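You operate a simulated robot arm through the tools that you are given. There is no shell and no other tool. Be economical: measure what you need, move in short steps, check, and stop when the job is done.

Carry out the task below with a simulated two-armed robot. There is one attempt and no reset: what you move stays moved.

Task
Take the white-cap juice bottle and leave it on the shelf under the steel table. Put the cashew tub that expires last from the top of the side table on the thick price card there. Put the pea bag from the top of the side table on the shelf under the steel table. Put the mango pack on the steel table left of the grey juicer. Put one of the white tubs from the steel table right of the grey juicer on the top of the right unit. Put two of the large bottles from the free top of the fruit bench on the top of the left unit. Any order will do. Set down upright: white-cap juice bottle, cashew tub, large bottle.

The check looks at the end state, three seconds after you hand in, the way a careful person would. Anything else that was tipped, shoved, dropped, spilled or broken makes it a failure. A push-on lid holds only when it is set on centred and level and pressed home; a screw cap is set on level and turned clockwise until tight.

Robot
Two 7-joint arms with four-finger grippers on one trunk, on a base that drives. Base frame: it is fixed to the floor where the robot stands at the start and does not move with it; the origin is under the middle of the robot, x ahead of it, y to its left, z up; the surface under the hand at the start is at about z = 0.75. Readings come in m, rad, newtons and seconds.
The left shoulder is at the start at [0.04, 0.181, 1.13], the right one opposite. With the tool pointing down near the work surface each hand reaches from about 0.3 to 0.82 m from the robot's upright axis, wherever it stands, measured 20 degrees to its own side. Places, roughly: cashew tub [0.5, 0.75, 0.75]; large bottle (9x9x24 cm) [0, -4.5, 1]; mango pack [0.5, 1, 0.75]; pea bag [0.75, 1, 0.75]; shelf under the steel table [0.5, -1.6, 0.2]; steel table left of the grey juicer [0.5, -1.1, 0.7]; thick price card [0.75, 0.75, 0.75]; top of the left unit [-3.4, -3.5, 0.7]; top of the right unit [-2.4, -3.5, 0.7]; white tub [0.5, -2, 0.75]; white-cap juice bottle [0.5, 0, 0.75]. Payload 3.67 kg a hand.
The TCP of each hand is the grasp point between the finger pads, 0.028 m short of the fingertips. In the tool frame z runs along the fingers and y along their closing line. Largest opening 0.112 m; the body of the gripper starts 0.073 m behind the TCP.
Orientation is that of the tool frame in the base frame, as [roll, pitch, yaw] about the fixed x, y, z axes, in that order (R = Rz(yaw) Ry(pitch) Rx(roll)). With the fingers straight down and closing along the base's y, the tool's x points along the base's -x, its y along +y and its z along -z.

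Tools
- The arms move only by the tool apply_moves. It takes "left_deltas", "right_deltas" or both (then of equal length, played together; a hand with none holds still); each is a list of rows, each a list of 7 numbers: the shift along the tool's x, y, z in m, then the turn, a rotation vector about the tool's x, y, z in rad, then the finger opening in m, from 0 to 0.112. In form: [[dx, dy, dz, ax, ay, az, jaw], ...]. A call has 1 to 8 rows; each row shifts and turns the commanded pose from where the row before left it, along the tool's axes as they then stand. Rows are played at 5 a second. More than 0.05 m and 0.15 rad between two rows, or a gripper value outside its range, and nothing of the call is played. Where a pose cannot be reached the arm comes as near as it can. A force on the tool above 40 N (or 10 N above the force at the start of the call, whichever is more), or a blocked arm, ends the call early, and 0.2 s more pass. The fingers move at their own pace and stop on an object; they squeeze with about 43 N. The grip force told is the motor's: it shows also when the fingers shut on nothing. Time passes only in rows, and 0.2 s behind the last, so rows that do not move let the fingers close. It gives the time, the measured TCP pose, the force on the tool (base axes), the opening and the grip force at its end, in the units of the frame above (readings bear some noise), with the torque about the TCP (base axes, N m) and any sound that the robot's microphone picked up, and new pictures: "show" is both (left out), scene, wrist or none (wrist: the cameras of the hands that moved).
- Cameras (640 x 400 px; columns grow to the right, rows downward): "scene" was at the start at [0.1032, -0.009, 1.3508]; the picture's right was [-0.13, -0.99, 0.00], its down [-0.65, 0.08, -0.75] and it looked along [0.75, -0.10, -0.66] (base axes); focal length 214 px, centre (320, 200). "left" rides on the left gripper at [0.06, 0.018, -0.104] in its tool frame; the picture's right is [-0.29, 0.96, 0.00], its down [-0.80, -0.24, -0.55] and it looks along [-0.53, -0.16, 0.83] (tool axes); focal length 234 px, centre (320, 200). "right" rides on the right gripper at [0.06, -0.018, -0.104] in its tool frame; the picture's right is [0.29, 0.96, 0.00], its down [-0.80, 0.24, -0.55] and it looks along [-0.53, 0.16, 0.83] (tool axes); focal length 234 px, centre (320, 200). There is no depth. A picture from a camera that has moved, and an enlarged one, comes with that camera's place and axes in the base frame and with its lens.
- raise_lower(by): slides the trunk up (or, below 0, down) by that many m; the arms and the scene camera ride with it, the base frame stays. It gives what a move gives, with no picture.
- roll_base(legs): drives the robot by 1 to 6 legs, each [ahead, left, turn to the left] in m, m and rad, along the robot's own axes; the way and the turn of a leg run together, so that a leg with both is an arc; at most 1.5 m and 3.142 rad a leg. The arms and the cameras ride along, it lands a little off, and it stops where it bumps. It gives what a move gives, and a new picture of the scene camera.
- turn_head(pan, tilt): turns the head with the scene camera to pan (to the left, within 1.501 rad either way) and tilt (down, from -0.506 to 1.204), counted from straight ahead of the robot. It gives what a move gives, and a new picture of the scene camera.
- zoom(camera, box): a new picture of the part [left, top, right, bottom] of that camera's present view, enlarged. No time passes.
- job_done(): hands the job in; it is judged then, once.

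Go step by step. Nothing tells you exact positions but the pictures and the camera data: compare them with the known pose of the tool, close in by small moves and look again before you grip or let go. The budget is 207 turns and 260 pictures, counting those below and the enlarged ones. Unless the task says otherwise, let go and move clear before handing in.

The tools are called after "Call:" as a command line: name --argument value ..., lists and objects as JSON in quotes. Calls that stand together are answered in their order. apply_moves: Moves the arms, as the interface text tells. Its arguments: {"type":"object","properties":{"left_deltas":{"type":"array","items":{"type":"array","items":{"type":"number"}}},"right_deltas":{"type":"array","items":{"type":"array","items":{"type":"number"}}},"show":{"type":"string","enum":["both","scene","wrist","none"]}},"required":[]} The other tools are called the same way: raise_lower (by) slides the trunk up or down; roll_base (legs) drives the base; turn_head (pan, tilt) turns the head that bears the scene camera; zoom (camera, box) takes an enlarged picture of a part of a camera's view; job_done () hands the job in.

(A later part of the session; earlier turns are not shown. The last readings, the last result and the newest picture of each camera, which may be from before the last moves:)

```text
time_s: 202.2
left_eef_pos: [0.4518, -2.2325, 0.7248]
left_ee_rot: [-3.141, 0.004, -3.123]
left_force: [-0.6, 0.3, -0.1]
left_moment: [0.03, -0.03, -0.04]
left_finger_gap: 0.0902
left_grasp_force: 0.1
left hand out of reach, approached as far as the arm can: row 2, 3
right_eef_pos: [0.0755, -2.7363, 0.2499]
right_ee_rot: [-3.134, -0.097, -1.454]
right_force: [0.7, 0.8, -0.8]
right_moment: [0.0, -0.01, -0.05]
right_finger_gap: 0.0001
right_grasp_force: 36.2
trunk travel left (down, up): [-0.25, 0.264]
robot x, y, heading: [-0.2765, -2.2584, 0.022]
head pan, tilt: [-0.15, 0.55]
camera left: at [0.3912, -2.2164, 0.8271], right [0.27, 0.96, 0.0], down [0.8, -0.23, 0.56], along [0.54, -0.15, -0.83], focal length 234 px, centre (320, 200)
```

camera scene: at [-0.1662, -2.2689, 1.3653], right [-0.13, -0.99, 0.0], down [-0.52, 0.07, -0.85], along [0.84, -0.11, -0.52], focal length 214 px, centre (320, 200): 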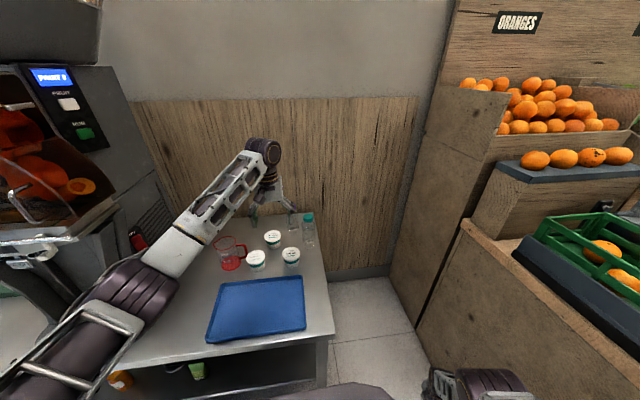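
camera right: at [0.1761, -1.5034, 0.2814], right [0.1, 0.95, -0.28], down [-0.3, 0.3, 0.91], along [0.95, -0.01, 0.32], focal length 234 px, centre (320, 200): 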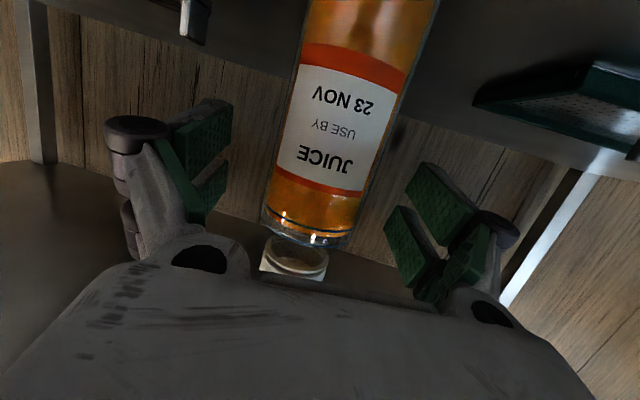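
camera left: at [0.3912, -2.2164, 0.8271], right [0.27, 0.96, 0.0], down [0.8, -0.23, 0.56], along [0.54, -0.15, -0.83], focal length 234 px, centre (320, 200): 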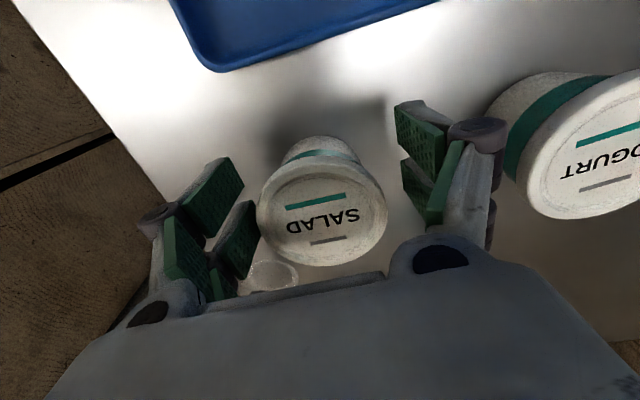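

Call:
roll_base --legs '[[0.016, -0.002, 0]]'

Call:
raise_lower --by -0.015

Call:
apply_moves --left_deltas '[[0, 0, 0, 0, 0, 0, 0.075], [0, 0, 0, 0, 0, 0, 0.06], [0, 0, 0, 0, 0, 0, 0.05], [0, 0, 0, 0, 0, 0, 0.05], [0, 0, 0, 0, 0, 0, 0.05]]' --show "wrist"

```text
time_s: 202.9
left_eef_pos: [0.4679, -2.2346, 0.7239]
left_ee_rot: [3.141, 0.005, -3.121]
left_force: [-0.7, -0.5, -0.3]
left_moment: [0.05, -0.02, 0.0]
left_finger_gap: 0.0902
left_grasp_force: 0.2
right_eef_pos: [0.0892, -2.7367, 0.2488]
right_ee_rot: [-3.133, -0.097, -1.454]
right_force: [0.9, -0.2, -0.4]
right_moment: [0.0, 0.01, 0.0]
right_finger_gap: 0.0001
right_grasp_force: 35.6
trunk travel left (down, up): [-0.25, 0.264]
robot x, y, heading: [-0.2595, -2.2604, 0.013]
head pan, tilt: [-0.15, 0.55]
camera scene: at [-0.1515, -2.2706, 1.3654], right [-0.13, -0.99, 0.0], down [-0.52, 0.07, -0.85], along [0.84, -0.11, -0.52], focal length 214 px, centre (320, 200)
```

scene: 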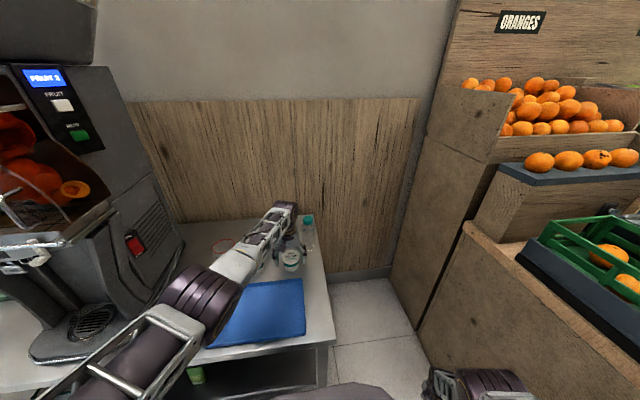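

```text
time_s: 203.6
left_eef_pos: [0.4682, -2.2338, 0.7094]
left_ee_rot: [-3.141, 0.003, -3.123]
left_force: [0.5, 0.0, 0.0]
left_moment: [0.0, -0.02, 0.01]
left_finger_gap: 0.0902
left_grasp_force: 0.1
right_eef_pos: [0.0897, -2.7379, 0.2354]
right_ee_rot: [-3.135, -0.096, -1.453]
right_force: [0.1, 0.3, -0.1]
right_moment: [0.0, 0.02, 0.0]
right_finger_gap: 0.0002
right_grasp_force: 36.2
trunk travel left (down, up): [-0.235, 0.279]
robot x, y, heading: [-0.2581, -2.2612, 0.017]
head pan, tilt: [-0.15, 0.55]
```

```text
time_s: 204.8
left_eef_pos: [0.4674, -2.2332, 0.708]
left_ee_rot: [3.141, 0.002, -3.122]
left_force: [0.0, -0.2, -0.6]
left_moment: [-0.04, 0.02, 0.01]
left_finger_gap: 0.0724
left_grasp_force: 43.7
right_eef_pos: [0.0897, -2.7378, 0.2348]
right_ee_rot: [-3.134, -0.099, -1.453]
right_force: [-0.1, -0.2, 0.1]
right_moment: [0.02, 0.01, 0.0]
right_finger_gap: 0.0
right_grasp_force: 35.5
trunk travel left (down, up): [-0.235, 0.279]
robot x, y, heading: [-0.2616, -2.2597, 0.015]
head pan, tilt: [-0.15, 0.55]
camera left: at [0.4072, -2.2179, 0.8119], right [0.27, 0.96, 0.0], down [0.8, -0.23, 0.56], along [0.54, -0.15, -0.83], focal length 234 px, centre (320, 200)
```

left: 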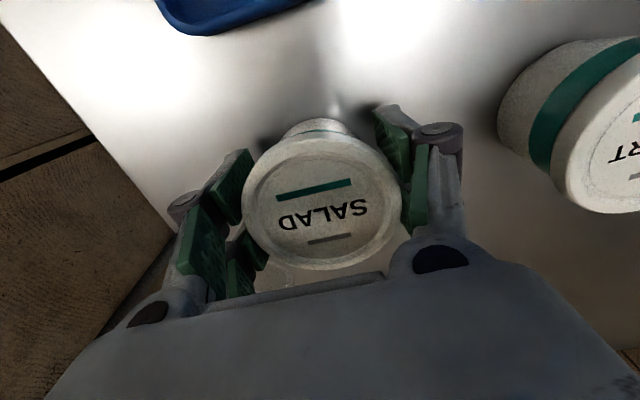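

Gripped at 0.072 m. I lift slowly with the trunk and check.

Call:
raise_lower --by 0.06

Call:
zoom --camera "scene" --box '[220, 190, 340, 290]'

Call:
zoom --camera "left" --box '[160, 50, 480, 300]'

```text
time_s: 205.8
left_eef_pos: [0.4681, -2.2349, 0.768]
left_ee_rot: [-3.141, 0.002, -3.122]
left_force: [0.5, 0.0, -1.3]
left_moment: [0.02, 0.04, -0.05]
left_finger_gap: 0.0726
left_grasp_force: 42.9
right_eef_pos: [0.0904, -2.7372, 0.2936]
right_ee_rot: [-3.136, -0.098, -1.453]
right_force: [-0.1, 0.8, -0.3]
right_moment: [0.01, 0.02, -0.01]
right_finger_gap: 0.0
right_grasp_force: 35.7
trunk travel left (down, up): [-0.295, 0.219]
robot x, y, heading: [-0.2614, -2.2615, 0.02]
head pan, tilt: [-0.15, 0.55]
```

```text
4.00 times, centred on (280, 240) of scene
camera zoom: at [-0.1512, -2.2706, 1.4098], right [-0.13, -0.99, 0.0], down [-0.52, 0.07, -0.85], along [0.84, -0.11, -0.52], focal length 858 px, centre (480, 40)
```

zoom: 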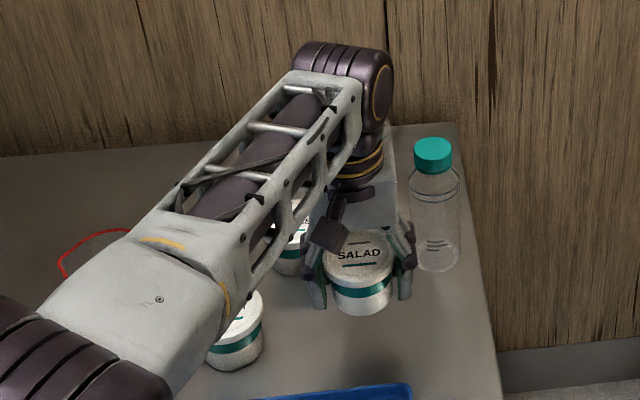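

```text
1.60 times, centred on (320, 175) of left
camera zoom: at [0.4073, -2.218, 0.8711], right [0.27, 0.96, 0.0], down [0.8, -0.23, 0.56], along [0.54, -0.15, -0.83], focal length 375 px, centre (320, 240)
```

zoom: 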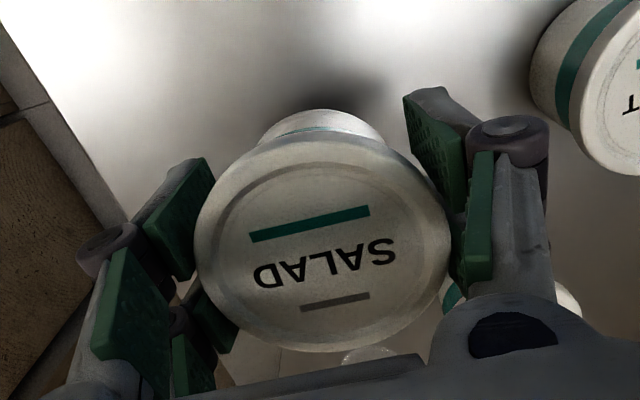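

Lifted with the lid on. I raise more, back off and look toward the units.

Call:
raise_lower --by 0.19

Call:
roll_base --legs '[[-0.85, 0, 0]]'

Call:
turn_head --pan -1.5 --tilt 0.3

```text
time_s: 207.9
left_eef_pos: [0.4676, -2.2348, 0.9579]
left_ee_rot: [3.141, 0.004, -3.122]
left_force: [-0.5, 0.6, -1.8]
left_moment: [0.02, -0.01, 0.01]
left_finger_gap: 0.0725
left_grasp_force: 42.9
right_eef_pos: [0.0904, -2.7373, 0.4845]
right_ee_rot: [-3.134, -0.099, -1.452]
right_force: [-0.5, -0.1, -0.3]
right_moment: [0.03, -0.02, 0.03]
right_finger_gap: 0.0
right_grasp_force: 35.8
trunk travel left (down, up): [-0.485, 0.029]
robot x, y, heading: [-0.2641, -2.2628, 0.017]
head pan, tilt: [-0.15, 0.55]
```

```text
time_s: 212.5
left_eef_pos: [-0.3877, -2.2558, 0.9572]
left_ee_rot: [-3.141, 0.004, 3.141]
left_force: [0.0, 0.0, -1.7]
left_moment: [0.0, 0.03, 0.02]
left_finger_gap: 0.0726
left_grasp_force: 42.9
right_eef_pos: [-0.7759, -2.7522, 0.4843]
right_ee_rot: [-3.135, -0.098, -1.472]
right_force: [-0.3, 0.5, 0.5]
right_moment: [0.0, -0.02, 0.03]
right_finger_gap: 0.0
right_grasp_force: 35.1
trunk travel left (down, up): [-0.485, 0.029]
robot x, y, heading: [-1.1184, -2.2673, -0.001]
head pan, tilt: [-0.15, 0.55]
camera scene: at [-1.0083, -2.2798, 1.6005], right [-0.15, -0.99, 0.0], down [-0.52, 0.08, -0.85], along [0.84, -0.13, -0.52], focal length 214 px, centre (320, 200)
```

scene: 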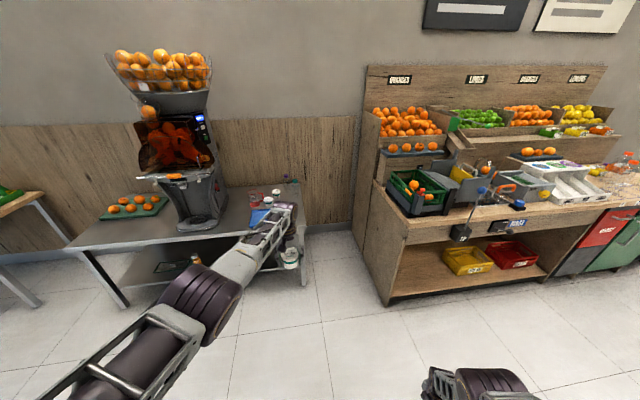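

```text
time_s: 214.0
left_eef_pos: [-0.389, -2.2558, 0.9582]
left_ee_rot: [-3.14, 0.005, 3.141]
left_force: [-0.2, -0.4, -1.4]
left_moment: [-0.02, 0.02, 0.0]
left_finger_gap: 0.0723
left_grasp_force: 42.9
right_eef_pos: [-0.7761, -2.7524, 0.4847]
right_ee_rot: [-3.135, -0.099, -1.474]
right_force: [-0.3, -0.3, -1.1]
right_moment: [-0.03, 0.0, 0.02]
right_finger_gap: 0.0
right_grasp_force: 35.8
trunk travel left (down, up): [-0.485, 0.029]
robot x, y, heading: [-1.1169, -2.2651, -0.002]
head pan, tilt: [-1.499, 0.3]
camera scene: at [-1.0906, -2.3594, 1.6235], right [-1.0, -0.07, 0.0], down [-0.02, 0.3, -0.96], along [0.07, -0.95, -0.3], focal length 214 px, centre (320, 200)
```

scene: 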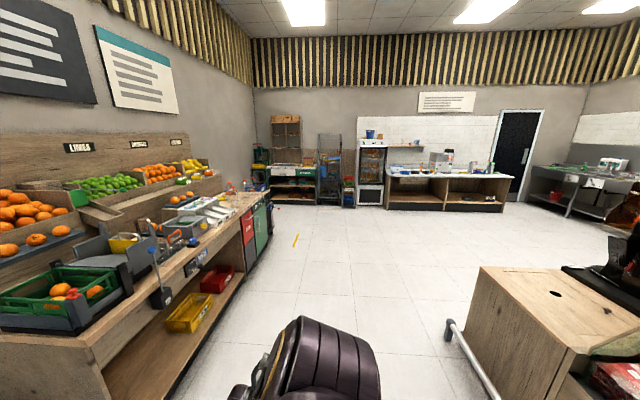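

The wooden island to the right must hold the units. I back further and turn right to face them.

Call:
roll_base --legs '[[-0.5, 0, 0], [0, 0, -1.57]]'

Call:
turn_head --pan -0.6 --tilt 0.5

```text
time_s: 221.3
left_eef_pos: [-1.5891, -2.998, 0.9583]
left_ee_rot: [3.141, 0.002, 1.579]
left_force: [0.1, -0.3, -1.5]
left_moment: [-0.01, -0.03, 0.02]
left_finger_gap: 0.0725
left_grasp_force: 43.1
right_eef_pos: [-2.0803, -2.6214, 0.4855]
right_ee_rot: [-3.125, -0.091, -3.026]
right_force: [3.9, 0.3, 4.1]
right_moment: [-0.17, 0.7, 0.02]
right_finger_gap: 0.0001
right_grasp_force: 35.6
trunk travel left (down, up): [-0.485, 0.029]
robot x, y, heading: [-1.61, -2.2677, -1.559]
head pan, tilt: [-1.499, 0.3]
stopped in leg 2: the force on the tool passed its limit at 44 N (the readings are from after the stop); the commanded pose is now the measured one
camera scene: at [-1.7023, -2.296, 1.6235], right [-0.08, 1.0, 0.0], down [0.29, 0.02, -0.96], along [-0.95, -0.08, -0.3], focal length 214 px, centre (320, 200)
```

scene: 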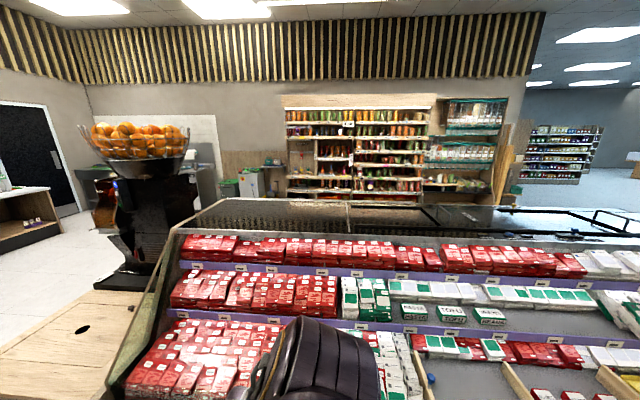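

```text
time_s: 222.6
left_eef_pos: [-1.5897, -2.9966, 0.9586]
left_ee_rot: [-3.14, 0.003, 1.58]
left_force: [-0.1, 0.2, -1.5]
left_moment: [0.0, -0.04, 0.0]
left_finger_gap: 0.0722
left_grasp_force: 42.7
right_eef_pos: [-2.0824, -2.6208, 0.4844]
right_ee_rot: [-3.125, -0.09, -3.028]
right_force: [5.5, -1.3, 1.3]
right_moment: [0.01, 0.7, 0.16]
right_finger_gap: 0.0
right_grasp_force: 36.2
trunk travel left (down, up): [-0.485, 0.029]
robot x, y, heading: [-1.609, -2.2709, -1.564]
head pan, tilt: [-0.6, 0.499]
camera scene: at [-1.6599, -2.3627, 1.6051], right [-0.83, 0.56, 0.0], down [0.27, 0.4, -0.88], along [-0.49, -0.73, -0.48], focal length 214 px, centre (320, 200)
```

scene: 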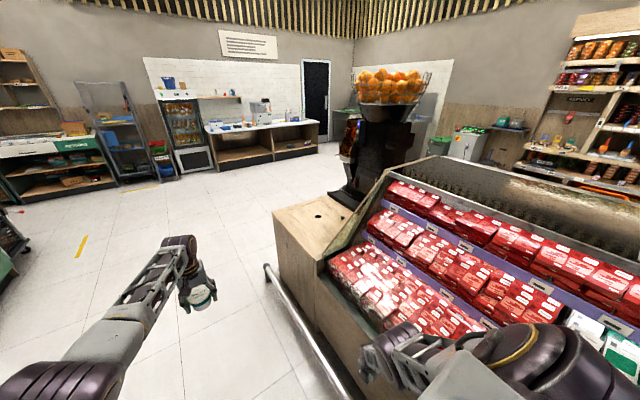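

The right hand bumped the chilled counter. I move off to the left at once and look closer.

Call:
roll_base --legs '[[0, 0.35, 0]]'

Call:
turn_head --pan -0.5 --tilt 0.4

Call:
zoom --camera "scene" --box '[230, 60, 550, 260]'

```text
time_s: 224.8
left_eef_pos: [-1.2452, -2.9944, 0.9584]
left_ee_rot: [-3.141, 0.005, 1.58]
left_force: [-0.3, 1.0, -1.9]
left_moment: [0.0, 0.03, 0.02]
left_finger_gap: 0.0725
left_grasp_force: 43.0
right_eef_pos: [-1.7376, -2.6181, 0.4856]
right_ee_rot: [-3.127, -0.091, -3.026]
right_force: [-0.1, -0.4, -0.4]
right_moment: [-0.02, -0.03, -0.02]
right_finger_gap: 0.0001
right_grasp_force: 35.8
trunk travel left (down, up): [-0.485, 0.029]
robot x, y, heading: [-1.2636, -2.2657, -1.559]
head pan, tilt: [-0.6, 0.499]
camera scene: at [-1.3163, -2.36, 1.6051], right [-0.83, 0.56, 0.0], down [0.27, 0.4, -0.88], along [-0.49, -0.73, -0.48], focal length 214 px, centre (320, 200)
```

scene: 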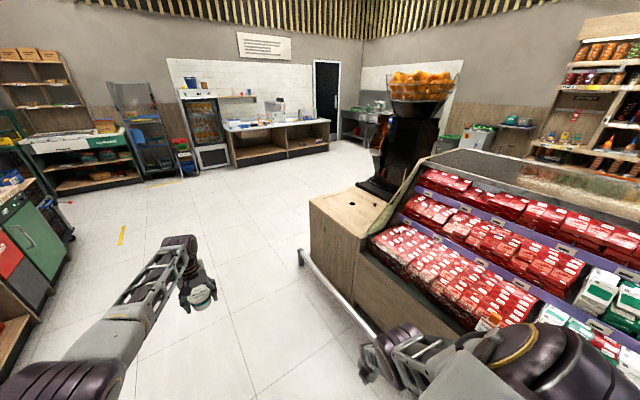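

```text
time_s: 225.5
left_eef_pos: [-1.2453, -2.9934, 0.9589]
left_ee_rot: [-3.14, 0.003, 1.578]
left_force: [0.0, -0.3, -1.0]
left_moment: [0.04, 0.04, 0.0]
left_finger_gap: 0.0723
left_grasp_force: 43.0
right_eef_pos: [-1.7373, -2.6183, 0.4859]
right_ee_rot: [-3.127, -0.092, -3.029]
right_force: [1.2, 0.0, 0.0]
right_moment: [0.0, 0.0, -0.01]
right_finger_gap: 0.0001
right_grasp_force: 36.0
trunk travel left (down, up): [-0.485, 0.029]
robot x, y, heading: [-1.2651, -2.2642, -1.558]
head pan, tilt: [-0.499, 0.4]
camera scene: at [-1.3078, -2.3661, 1.6142], right [-0.88, 0.47, 0.0], down [0.18, 0.34, -0.92], along [-0.43, -0.81, -0.39], focal length 214 px, centre (320, 200)
```

scene: 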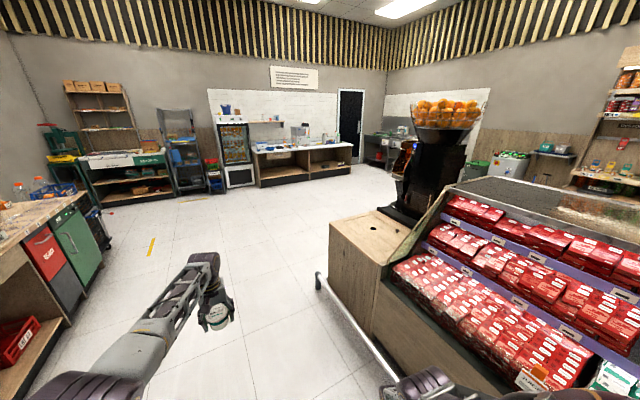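

```text
2.00 times, centred on (390, 160) of scene
camera zoom: at [-1.3078, -2.3661, 1.6142], right [-0.88, 0.47, 0.0], down [0.18, 0.34, -0.92], along [-0.43, -0.81, -0.39], focal length 429 px, centre (180, 280)
```

zoom: 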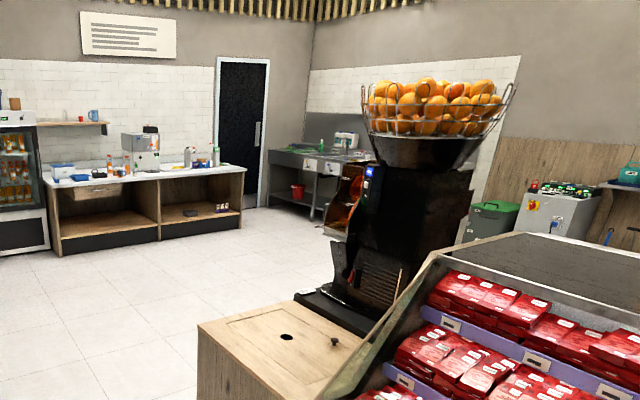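

The wood top with a hole at (-2.38, -3.51, 0.7) is the right unit, with the left unit farther along. I'll go round the end to the far side and face it from there.

Call:
roll_base --legs '[[0, 0.15, 0], [1.4, 0, 0], [0.75, 0, 0], [0, 0, -3.1]]'

Call:
turn_head --pan 0.6 --tilt 0.45

```text
time_s: 245.3
left_eef_pos: [-1.174, -3.6722, 0.9585]
left_ee_rot: [3.141, 0.003, -1.472]
left_force: [-0.5, -0.3, -1.5]
left_moment: [-0.01, -0.01, -0.01]
left_finger_gap: 0.0721
left_grasp_force: 42.5
right_eef_pos: [-0.6512, -4.0014, 0.4855]
right_ee_rot: [-3.128, -0.093, 0.207]
right_force: [0.8, -0.2, 0.3]
right_moment: [0.02, -0.03, 0.0]
right_finger_gap: 0.0
right_grasp_force: 36.0
trunk travel left (down, up): [-0.485, 0.029]
robot x, y, heading: [-1.0905, -4.3959, 1.668]
head pan, tilt: [-0.499, 0.4]
camera scene: at [-1.0554, -4.2881, 1.6142], right [0.92, -0.39, 0.0], down [-0.15, -0.36, -0.92], along [0.36, 0.85, -0.39], focal length 214 px, centre (320, 200)
```

scene: 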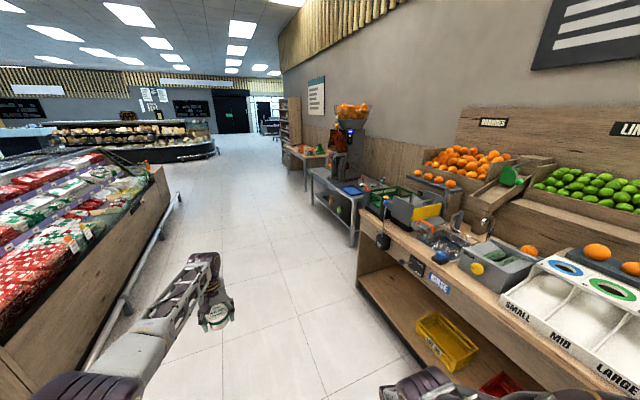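

```text
time_s: 246.7
left_eef_pos: [-1.1734, -3.6729, 0.9596]
left_ee_rot: [-3.14, 0.002, -1.472]
left_force: [0.7, 0.5, -1.2]
left_moment: [-0.02, 0.01, -0.04]
left_finger_gap: 0.072
left_grasp_force: 43.1
right_eef_pos: [-0.6501, -4.0014, 0.486]
right_ee_rot: [-3.126, -0.09, 0.206]
right_force: [0.1, 0.4, -0.7]
right_moment: [0.02, 0.02, 0.01]
right_finger_gap: 0.0001
right_grasp_force: 36.4
trunk travel left (down, up): [-0.485, 0.029]
robot x, y, heading: [-1.0938, -4.3959, 1.671]
head pan, tilt: [0.6, 0.45]
camera scene: at [-1.1506, -4.3031, 1.6096], right [0.77, 0.64, 0.0], down [0.28, -0.33, -0.9], along [-0.58, 0.69, -0.44], focal length 214 px, centre (320, 200)
```

scene: 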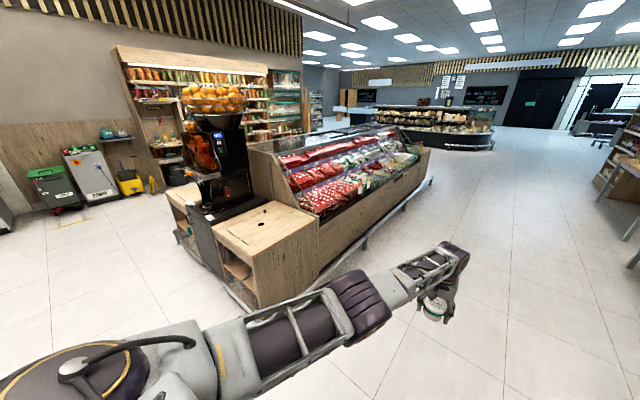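

The right unit's top lies around x -2.57..-2.1, y -3.8..-3.25, z≈0.75–0.8. I square up and strafe in front of it.

Call:
roll_base --legs '[[0, 0, -0.1], [0, 1.23, 0]]'

Call:
turn_head --pan 0.0 --tilt 0.75

Call:
zoom --camera "left" --box '[0, 0, 640, 400]'

```text
time_s: 253.6
left_eef_pos: [-2.3322, -3.6634, 0.9577]
left_ee_rot: [-3.141, 0.004, -1.578]
left_force: [0.5, 0.5, -2.4]
left_moment: [-0.01, -0.02, 0.03]
left_finger_gap: 0.0719
left_grasp_force: 42.9
right_eef_pos: [-1.8459, -4.0462, 0.4846]
right_ee_rot: [-3.125, -0.09, 0.1]
right_force: [0.6, 1.1, 0.8]
right_moment: [0.03, 0.04, 0.01]
right_finger_gap: 0.0
right_grasp_force: 35.6
trunk travel left (down, up): [-0.485, 0.029]
robot x, y, heading: [-2.3248, -4.392, 1.564]
head pan, tilt: [0.6, 0.45]
camera scene: at [-2.3759, -4.2924, 1.6096], right [0.83, 0.56, 0.0], down [0.24, -0.36, -0.9], along [-0.5, 0.75, -0.44], focal length 214 px, centre (320, 200)
```

scene: 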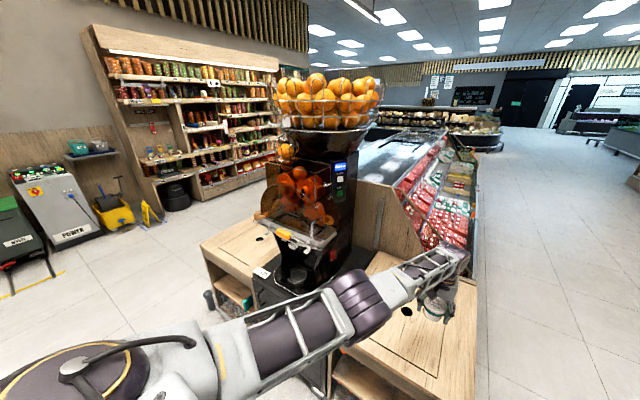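

```text
time_s: 254.6
left_eef_pos: [-2.3322, -3.6635, 0.9583]
left_ee_rot: [3.141, 0.002, -1.577]
left_force: [1.2, 0.4, -1.6]
left_moment: [0.01, 0.0, 0.03]
left_finger_gap: 0.0721
left_grasp_force: 43.2
right_eef_pos: [-1.8462, -4.0462, 0.4852]
right_ee_rot: [-3.127, -0.09, 0.101]
right_force: [-0.3, 0.3, -0.6]
right_moment: [-0.02, 0.0, 0.02]
right_finger_gap: 0.0
right_grasp_force: 36.2
trunk travel left (down, up): [-0.485, 0.029]
robot x, y, heading: [-2.3251, -4.3907, 1.562]
head pan, tilt: [0.0, 0.75]
camera scene: at [-2.324, -4.2858, 1.5832], right [1.0, -0.01, 0.0], down [0.0, -0.68, -0.73], along [0.0, 0.73, -0.68], focal length 214 px, centre (320, 200)
```

scene: 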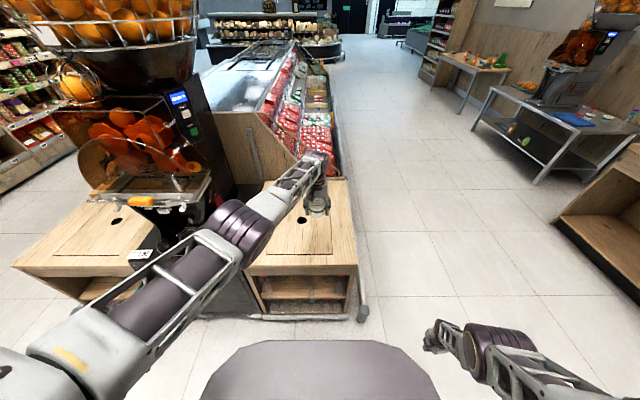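

```text
1.00 times, centred on (320, 200) of left (not enlarged: the box is as wide or as high as the picture)
camera zoom: at [-2.35, -3.7233, 1.0619], right [-0.96, 0.29, 0.0], down [0.25, 0.79, 0.56], along [0.16, 0.53, -0.83], focal length 234 px, centre (320, 200)
```

zoom: 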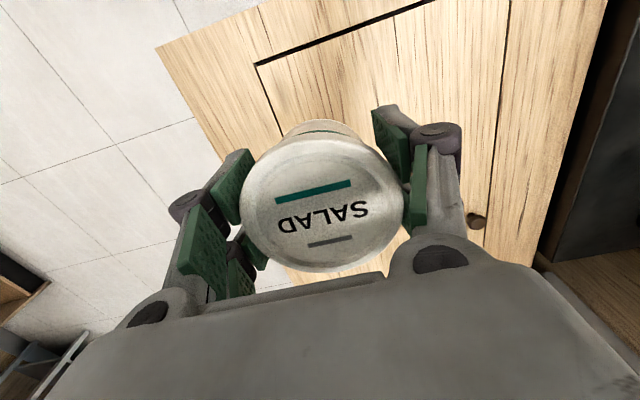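

The unit's top is at z≈0.695 and the tub is above a clear spot. I lower with the trunk.

Call:
raise_lower --by -0.2

Call:
apply_moves --left_deltas '[[0, 0, 0.005, 0, 0, 0, 0.05], [0, 0, 0.005, 0, 0, 0, 0.05], [0, 0, 0, 0, 0, 0, 0.05]]' --show "none"

Call:
zoom --camera "scene" --box '[240, 150, 400, 280]'

```text
time_s: 256.8
left_eef_pos: [-2.3326, -3.6635, 0.7581]
left_ee_rot: [-3.142, 0.003, -1.576]
left_force: [0.1, -0.4, -1.4]
left_moment: [0.01, 0.0, 0.0]
left_finger_gap: 0.0715
left_grasp_force: 43.3
right_eef_pos: [-1.8462, -4.0445, 0.2846]
right_ee_rot: [-3.125, -0.092, 0.101]
right_force: [-0.5, -0.2, 0.6]
right_moment: [0.02, 0.02, -0.03]
right_finger_gap: 0.0001
right_grasp_force: 35.5
trunk travel left (down, up): [-0.285, 0.229]
robot x, y, heading: [-2.3247, -4.3901, 1.563]
head pan, tilt: [0.0, 0.75]
```

```text
time_s: 257.6
left_eef_pos: [-2.3319, -3.6655, 0.7478]
left_ee_rot: [3.141, 0.005, -1.578]
left_force: [0.4, 0.0, -1.4]
left_moment: [-0.01, 0.01, -0.01]
left_finger_gap: 0.0717
left_grasp_force: 42.8
right_eef_pos: [-1.8469, -4.0454, 0.2855]
right_ee_rot: [-3.126, -0.09, 0.099]
right_force: [-0.8, 0.0, -0.2]
right_moment: [0.0, -0.01, 0.02]
right_finger_gap: 0.0
right_grasp_force: 35.6
trunk travel left (down, up): [-0.285, 0.229]
robot x, y, heading: [-2.326, -4.3934, 1.561]
head pan, tilt: [0.0, 0.75]
```

```text
3.08 times, centred on (320, 215) of scene
camera zoom: at [-2.3239, -4.2859, 1.3826], right [1.0, -0.01, 0.0], down [0.0, -0.68, -0.73], along [0.0, 0.73, -0.68], focal length 660 px, centre (320, 154)
```

zoom: 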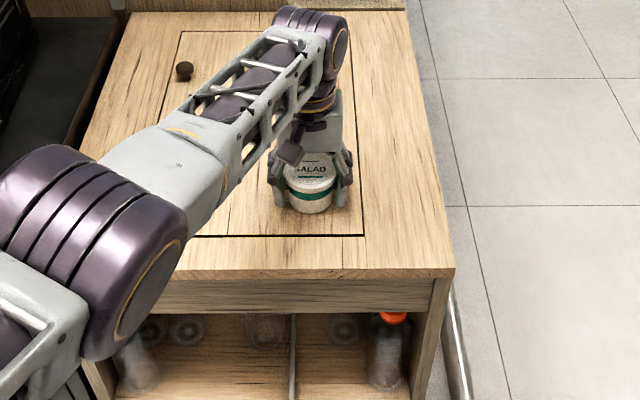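

Call:
apply_moves --left_deltas '[[0, 0, 0.004, 0, 0, 0, 0.05], [0, 0, 0.004, 0, 0, 0, 0.05], [0, 0, 0, 0, 0, 0, 0.05]]' --show "none"

Call:
apply_moves --left_deltas '[[0, 0, 0.003, 0, 0, 0, 0.05], [0, 0, 0.003, 0, 0, 0, 0.05], [0, 0, 0, 0, 0, 0, 0.05]]' --show "none"

```text
time_s: 258.4
left_eef_pos: [-2.3328, -3.6647, 0.743]
left_ee_rot: [-3.14, 0.008, -1.578]
left_force: [0.8, 5.6, 17.6]
left_moment: [-0.27, 0.0, 0.02]
left_finger_gap: 0.0717
left_grasp_force: 42.5
left hand out of reach, approached as far as the arm can: row 2
right_eef_pos: [-1.8456, -4.0447, 0.285]
right_ee_rot: [-3.122, -0.094, 0.098]
right_force: [-0.1, 0.4, 0.1]
right_moment: [0.02, -0.03, -0.02]
right_finger_gap: 0.0
right_grasp_force: 35.2
trunk travel left (down, up): [-0.285, 0.229]
robot x, y, heading: [-2.3246, -4.3893, 1.565]
head pan, tilt: [0.0, 0.75]
```

```text
time_s: 259.2
left_eef_pos: [-2.3328, -3.6684, 0.7371]
left_ee_rot: [-3.14, 0.006, -1.578]
left_force: [1.9, 0.0, 22.4]
left_moment: [-0.55, -0.15, 0.0]
left_finger_gap: 0.063
left_grasp_force: 43.2
right_eef_pos: [-1.8458, -4.0449, 0.2852]
right_ee_rot: [-3.124, -0.093, 0.1]
right_force: [-0.3, 0.0, 0.0]
right_moment: [-0.02, -0.03, 0.03]
right_finger_gap: 0.0
right_grasp_force: 35.8
trunk travel left (down, up): [-0.285, 0.229]
robot x, y, heading: [-2.3245, -4.396, 1.563]
head pan, tilt: [0.0, 0.75]
```

On the surface. I open and withdraw upward.

Call:
apply_moves --left_deltas '[[0, 0, -0.001, 0, 0, 0, 0.07], [0, 0, 0, 0, 0, 0, 0.09], [0, 0, 0, 0, 0, 0, 0.095], [0, 0, 0, 0, 0, 0, 0.095], [0, 0, -0.03, 0, 0, 0, 0.095], [0, 0, -0.045, 0, 0, 0, 0.095], [0, 0, -0.045, 0, 0, 0, 0.095], [0, 0, -0.045, 0, 0, 0, 0.095]]' --show "wrist"

Call:
zoom --camera "scene" --box '[240, 150, 400, 280]'

```text
time_s: 261.0
left_eef_pos: [-2.3316, -3.6661, 0.8995]
left_ee_rot: [-3.141, 0.002, -1.578]
left_force: [-0.4, 0.2, 0.4]
left_moment: [0.03, 0.01, 0.0]
left_finger_gap: 0.095
left_grasp_force: 0.0
right_eef_pos: [-1.8467, -4.0449, 0.2854]
right_ee_rot: [-3.125, -0.09, 0.099]
right_force: [0.6, -0.6, 0.2]
right_moment: [0.01, 0.01, -0.01]
right_finger_gap: 0.0002
right_grasp_force: 35.5
trunk travel left (down, up): [-0.285, 0.229]
robot x, y, heading: [-2.323, -4.3901, 1.564]
head pan, tilt: [0.0, 0.75]
camera left: at [-2.3496, -3.7265, 1.0033], right [-0.96, 0.29, 0.0], down [0.25, 0.79, 0.56], along [0.16, 0.53, -0.83], focal length 234 px, centre (320, 200)
```

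left: 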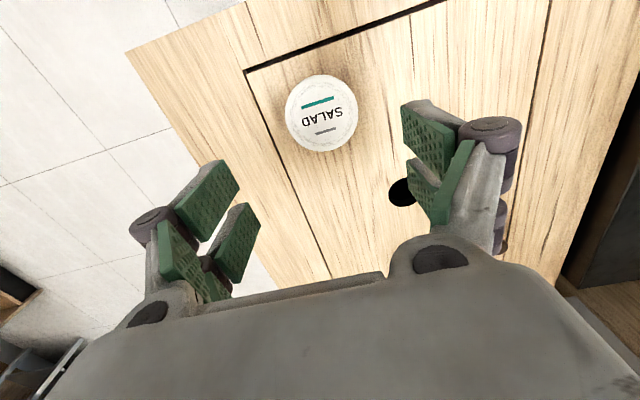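

```text
3.08 times, centred on (320, 215) of scene
camera zoom: at [-2.3239, -4.2868, 1.3827], right [1.0, -0.01, 0.0], down [0.0, -0.68, -0.73], along [0.0, 0.73, -0.68], focal length 660 px, centre (320, 154)
```

zoom: 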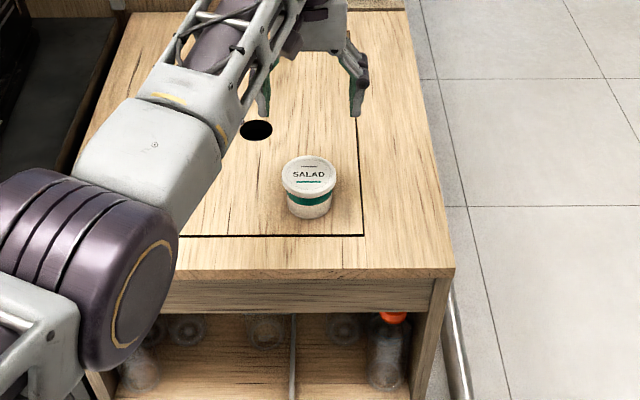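

The white tub is in place with its lid on. Next are the large bottles: I back off, turn to face the fruit bench and approach.

Call:
roll_base --legs '[[-0.3, 0, 0], [0, 0, -1.565], [1.2, 0, 0]]'

Call:
turn_head --pan 0.0 --tilt 0.4

```text
time_s: 273.2
left_eef_pos: [-0.3885, -4.7634, 0.8993]
left_ee_rot: [3.141, 0.0, 3.086]
left_force: [0.5, 0.5, -0.7]
left_moment: [-0.03, 0.03, 0.01]
left_finger_gap: 0.0951
left_grasp_force: 0.0
right_eef_pos: [-0.7924, -5.2297, 0.2849]
right_ee_rot: [-3.125, -0.09, -1.521]
right_force: [0.3, 0.3, 0.6]
right_moment: [-0.01, 0.02, -0.05]
right_finger_gap: 0.0004
right_grasp_force: 35.7
trunk travel left (down, up): [-0.285, 0.229]
robot x, y, heading: [-1.1142, -4.7341, -0.053]
head pan, tilt: [0.0, 0.75]
camera scene: at [-1.0116, -4.7393, 1.3826], right [-0.06, -1.0, 0.0], down [-0.68, 0.04, -0.73], along [0.73, -0.04, -0.68], focal length 214 px, centre (320, 200)
```

scene: 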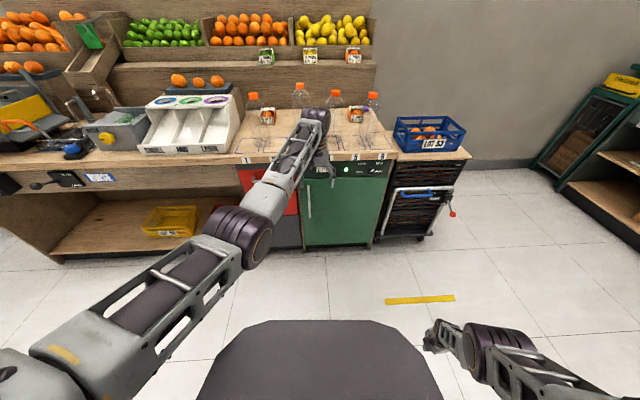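

```text
time_s: 274.1
left_eef_pos: [-0.3891, -4.763, 0.8994]
left_ee_rot: [-3.142, 0.004, 3.086]
left_force: [-0.5, -0.2, -0.5]
left_moment: [0.05, 0.02, 0.02]
left_finger_gap: 0.0949
left_grasp_force: 0.0
right_eef_pos: [-0.7926, -5.2294, 0.2846]
right_ee_rot: [-3.127, -0.09, -1.519]
right_force: [0.2, -0.4, -0.4]
right_moment: [-0.01, 0.01, -0.03]
right_finger_gap: 0.0
right_grasp_force: 35.6
trunk travel left (down, up): [-0.285, 0.229]
robot x, y, heading: [-1.1119, -4.7341, -0.052]
head pan, tilt: [0.0, 0.4]
camera scene: at [-1.0023, -4.7398, 1.4136], right [-0.06, -1.0, 0.0], down [-0.39, 0.02, -0.92], along [0.92, -0.05, -0.39], focal length 214 px, centre (320, 200)
```

scene: 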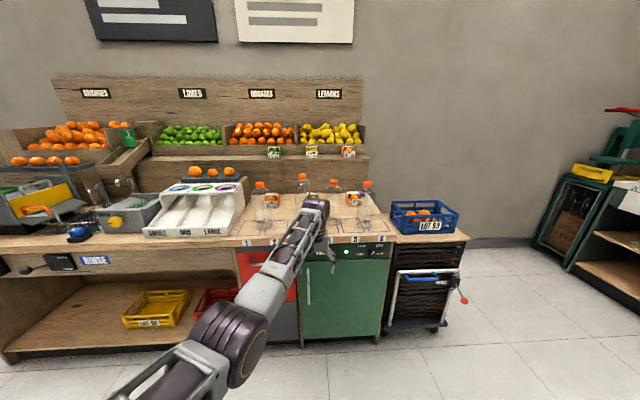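

Call:
raise_lower --by 0.2

Call:
zoom --camera "scene" --box '[220, 150, 400, 270]'

Call:
zoom --camera "left" --box '[0, 0, 640, 400]'

```text
time_s: 276.2
left_eef_pos: [-0.3886, -4.7632, 1.1001]
left_ee_rot: [3.14, 0.002, 3.085]
left_force: [0.2, -0.1, -0.9]
left_moment: [-0.05, 0.03, 0.01]
left_finger_gap: 0.095
left_grasp_force: 0.1
right_eef_pos: [-0.7916, -5.2293, 0.4847]
right_ee_rot: [-3.126, -0.09, -1.519]
right_force: [0.6, 1.2, 0.4]
right_moment: [-0.02, 0.02, 0.01]
right_finger_gap: 0.0
right_grasp_force: 35.7
trunk travel left (down, up): [-0.485, 0.029]
robot x, y, heading: [-1.1115, -4.7326, -0.053]
head pan, tilt: [0.0, 0.4]
```

```text
3.33 times, centred on (310, 210) of scene
camera zoom: at [-1.002, -4.7399, 1.6144], right [-0.06, -1.0, 0.0], down [-0.39, 0.02, -0.92], along [0.92, -0.05, -0.39], focal length 715 px, centre (353, 167)
```

zoom: 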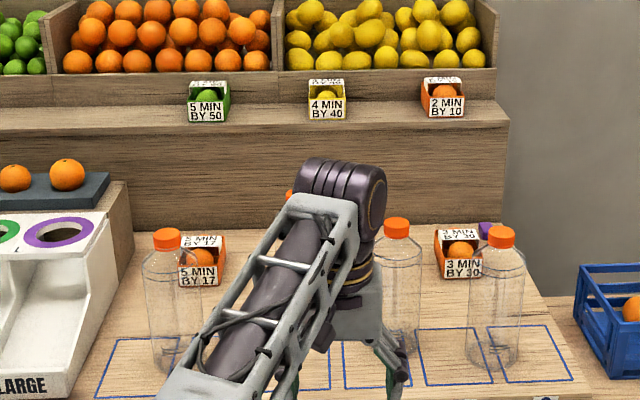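

```text
1.00 times, centred on (320, 200) of left (not enlarged: the box is as wide or as high as the picture)
camera zoom: at [-0.4479, -4.7426, 1.2035], right [0.34, 0.94, 0.0], down [0.78, -0.28, 0.56], along [0.52, -0.19, -0.83], focal length 234 px, centre (320, 200)
```

zoom: 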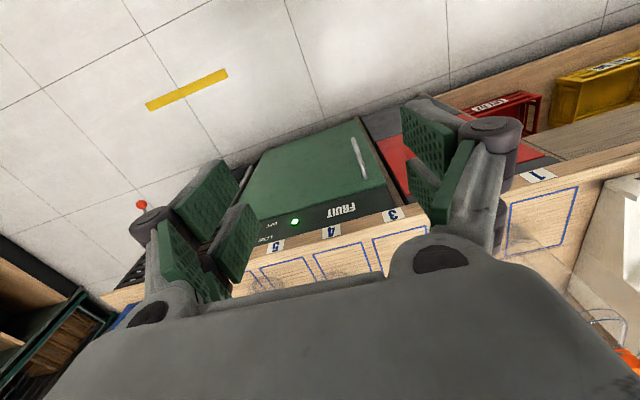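

Four orange-cap bottles stand on the bench top. I'll take the rightmost (y≈-5.0) first with a 43° tilted grasp; I tilt the tool and line up.

Call:
apply_moves --left_deltas '[[0, 0, 0, 0, -0.15, 0, 0.11], [0, 0, 0, 0, -0.15, 0, 0.11], [0, 0, 0, 0, -0.15, 0, 0.11], [0, 0, 0, 0, -0.15, 0, 0.11], [0, 0, 0, 0, -0.15, 0, 0.11], [0, 0, 0, 0, 0, 0, 0.11]]' --show "none"

Call:
roll_base --legs '[[0, 0, 0.055], [0, -0.26, 0]]'

Call:
zoom --camera "left" --box '[0, 0, 640, 400]'

```text
time_s: 277.6
left_eef_pos: [-0.3897, -4.764, 1.0997]
left_ee_rot: [3.14, 0.755, 3.085]
left_force: [0.9, -0.7, -0.4]
left_moment: [0.01, 0.0, 0.0]
left_finger_gap: 0.1101
left_grasp_force: 0.0
right_eef_pos: [-0.7914, -5.2288, 0.484]
right_ee_rot: [-3.126, -0.092, -1.521]
right_force: [-0.5, 1.0, 0.6]
right_moment: [-0.03, -0.01, 0.0]
right_finger_gap: 0.0001
right_grasp_force: 35.6
trunk travel left (down, up): [-0.485, 0.029]
robot x, y, heading: [-1.1169, -4.7344, -0.062]
head pan, tilt: [0.0, 0.4]
```

```text
time_s: 280.0
left_eef_pos: [-0.3887, -4.9816, 1.0983]
left_ee_rot: [-3.139, 0.753, -3.139]
left_force: [-0.2, 0.3, -1.1]
left_moment: [0.0, -0.02, -0.03]
left_finger_gap: 0.1102
left_grasp_force: 0.2
right_eef_pos: [-0.7634, -5.471, 0.485]
right_ee_rot: [-3.127, -0.091, -1.461]
right_force: [-1.6, -0.1, 0.4]
right_moment: [0.0, 0.01, -0.02]
right_finger_gap: 0.0003
right_grasp_force: 35.7
trunk travel left (down, up): [-0.485, 0.029]
robot x, y, heading: [-1.1143, -4.9991, 0.002]
head pan, tilt: [0.0, 0.4]
camera scene: at [-1.0019, -4.9939, 1.6143], right [0.0, -1.0, 0.0], down [-0.39, 0.0, -0.92], along [0.92, 0.0, -0.39], focal length 214 px, centre (320, 200)
```

scene: 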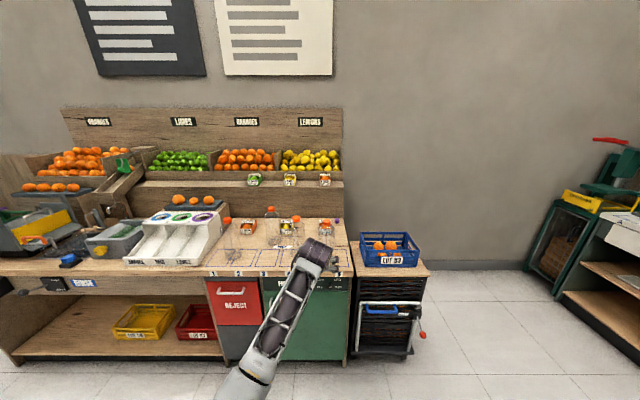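

```text
1.00 times, centred on (320, 200) of left (not enlarged: the box is as wide or as high as the picture)
camera zoom: at [-0.5031, -4.9648, 1.1347], right [0.21, 0.96, 0.2], down [0.2, -0.24, 0.95], along [0.96, -0.16, -0.25], focal length 234 px, centre (320, 200)
```

zoom: 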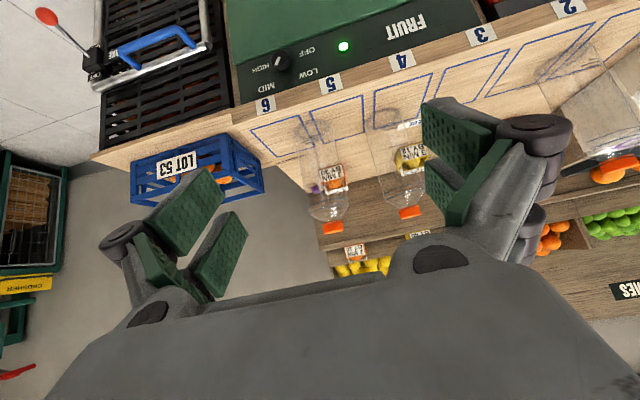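

Triangulated, bottle 1 is at about (0.032, -5.042) with base z≈0.82 and top z≈1.06. I move to the pre-grasp.

Call:
roll_base --legs '[[0.3, -0.06, 0]]'

Call:
apply_moves --left_deltas '[[0.02, 0, 0.022, 0, 0, 0, 0.112], [0.02, 0, 0.022, 0, 0, 0, 0.112], [0, 0, 0, 0, 0, 0, 0.112]]' --show "both"

```text
time_s: 282.1
left_eef_pos: [-0.085, -5.0367, 1.1009]
left_ee_rot: [3.141, 0.753, -3.132]
left_force: [-0.4, 0.7, 0.3]
left_moment: [0.02, 0.0, -0.02]
left_finger_gap: 0.11
left_grasp_force: 0.0
right_eef_pos: [-0.4582, -5.5271, 0.485]
right_ee_rot: [-3.125, -0.092, -1.455]
right_force: [-0.1, 0.1, 0.0]
right_moment: [-0.02, 0.0, -0.01]
right_finger_gap: 0.0
right_grasp_force: 35.9
trunk travel left (down, up): [-0.485, 0.029]
robot x, y, heading: [-0.806, -5.0523, 0.008]
head pan, tilt: [0.0, 0.4]
camera scene: at [-0.6993, -5.0519, 1.6143], right [0.01, -1.0, 0.0], down [-0.39, 0.0, -0.92], along [0.92, 0.01, -0.39], focal length 214 px, centre (320, 200)
```

scene: 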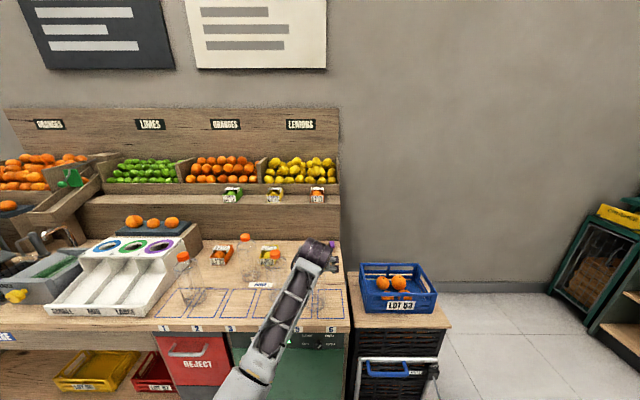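

```text
time_s: 282.9
left_eef_pos: [-0.0847, -5.0371, 1.0392]
left_ee_rot: [3.141, 0.752, -3.133]
left_force: [0.5, -0.2, -0.2]
left_moment: [-0.05, 0.0, 0.02]
left_finger_gap: 0.1121
left_grasp_force: 0.0
right_eef_pos: [-0.4576, -5.5276, 0.485]
right_ee_rot: [-3.125, -0.091, -1.456]
right_force: [1.6, -0.3, 0.1]
right_moment: [-0.02, 0.0, 0.01]
right_finger_gap: 0.0002
right_grasp_force: 35.8
trunk travel left (down, up): [-0.485, 0.029]
robot x, y, heading: [-0.8153, -5.0548, 0.007]
head pan, tilt: [0.0, 0.4]
camera scene: at [-0.6982, -5.0523, 1.6142], right [0.01, -1.0, 0.0], down [-0.39, 0.0, -0.92], along [0.92, 0.01, -0.39], focal length 214 px, centre (320, 200)
camera left: at [-0.1995, -5.0198, 1.0736], right [0.2, 0.96, 0.2], down [0.21, -0.24, 0.95], along [0.96, -0.15, -0.24], focal length 234 px, centre (320, 200)
```

scene: 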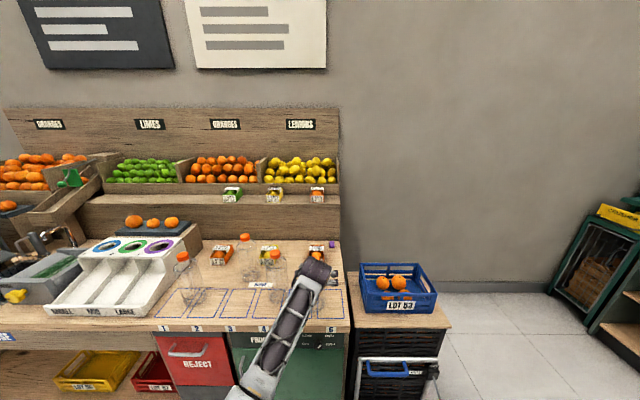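
left: 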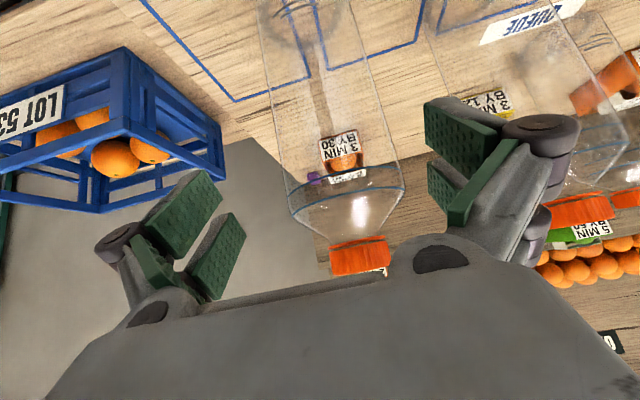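

The bottle is at about (0.02, -5.027). I shift 1 cm left and advance along the tool axis.

Call:
apply_moves --left_deltas '[[-0.003, 0.01, 0.04, 0, 0, 0, 0.112], [0, 0, 0.045, 0, 0, 0, 0.112], [0, 0, 0, 0, 0, 0, 0.112]]' --show "wrist"

```text
time_s: 283.7
left_eef_pos: [-0.0263, -5.0257, 0.9811]
left_ee_rot: [-3.14, 0.752, -3.132]
left_force: [-0.1, -0.4, 4.1]
left_moment: [0.02, 0.14, 0.03]
left_finger_gap: 0.1122
left_grasp_force: 0.1
right_eef_pos: [-0.4583, -5.5277, 0.4857]
right_ee_rot: [-3.124, -0.091, -1.456]
right_force: [-0.1, -0.3, 0.2]
right_moment: [-0.02, -0.01, -0.04]
right_finger_gap: 0.0002
right_grasp_force: 35.8
trunk travel left (down, up): [-0.485, 0.029]
robot x, y, heading: [-0.8117, -5.0532, 0.011]
head pan, tilt: [0.0, 0.4]
camera left: at [-0.1404, -5.0089, 1.0152], right [0.2, 0.96, 0.2], down [0.2, -0.24, 0.95], along [0.96, -0.15, -0.24], focal length 234 px, centre (320, 200)
```

left: 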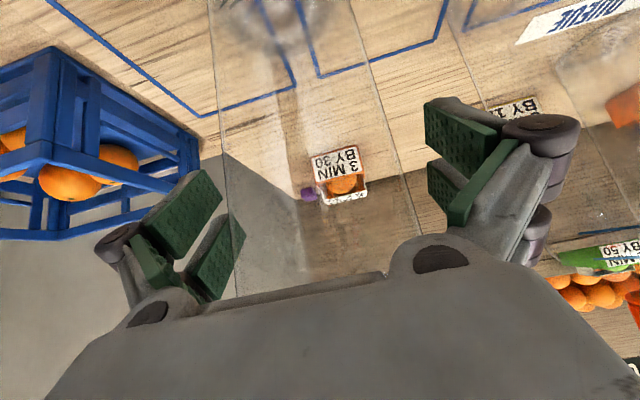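

Call:
apply_moves --left_deltas '[[0, 0, 0, 0, 0, 0, 0.112], [0, 0, 0, 0, 0, 0, 0.112]]' --show "none"

Call:
zoom --camera "left" --box '[120, 60, 520, 310]'

Call:
zoom --camera "scene" --box '[240, 220, 360, 340]'

```text
time_s: 284.3
left_eef_pos: [-0.0257, -5.026, 0.9813]
left_ee_rot: [-3.14, 0.752, -3.134]
left_force: [-0.2, 0.2, 4.8]
left_moment: [0.03, 0.18, -0.02]
left_finger_gap: 0.1119
left_grasp_force: 0.1
right_eef_pos: [-0.4581, -5.5267, 0.4863]
right_ee_rot: [-3.126, -0.09, -1.456]
right_force: [0.5, 0.7, 0.0]
right_moment: [0.01, 0.02, 0.01]
right_finger_gap: 0.0002
right_grasp_force: 36.3
trunk travel left (down, up): [-0.485, 0.029]
robot x, y, heading: [-0.8112, -5.0561, 0.007]
head pan, tilt: [0.0, 0.4]
```

```text
1.60 times, centred on (320, 185) of left
camera zoom: at [-0.1399, -5.0088, 1.0147], right [0.2, 0.96, 0.2], down [0.2, -0.24, 0.95], along [0.96, -0.15, -0.24], focal length 375 px, centre (320, 224)
```

zoom: 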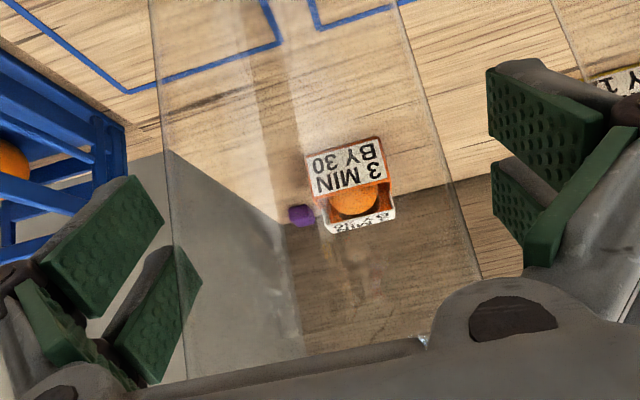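

```text
3.33 times, centred on (300, 280) of scene
camera zoom: at [-0.6991, -5.052, 1.6143], right [0.01, -1.0, 0.0], down [-0.39, 0.0, -0.92], along [0.92, 0.01, -0.39], focal length 715 px, centre (387, -67)
```

zoom: 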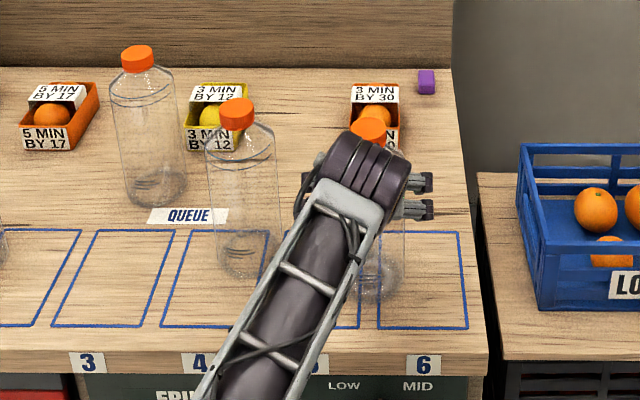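

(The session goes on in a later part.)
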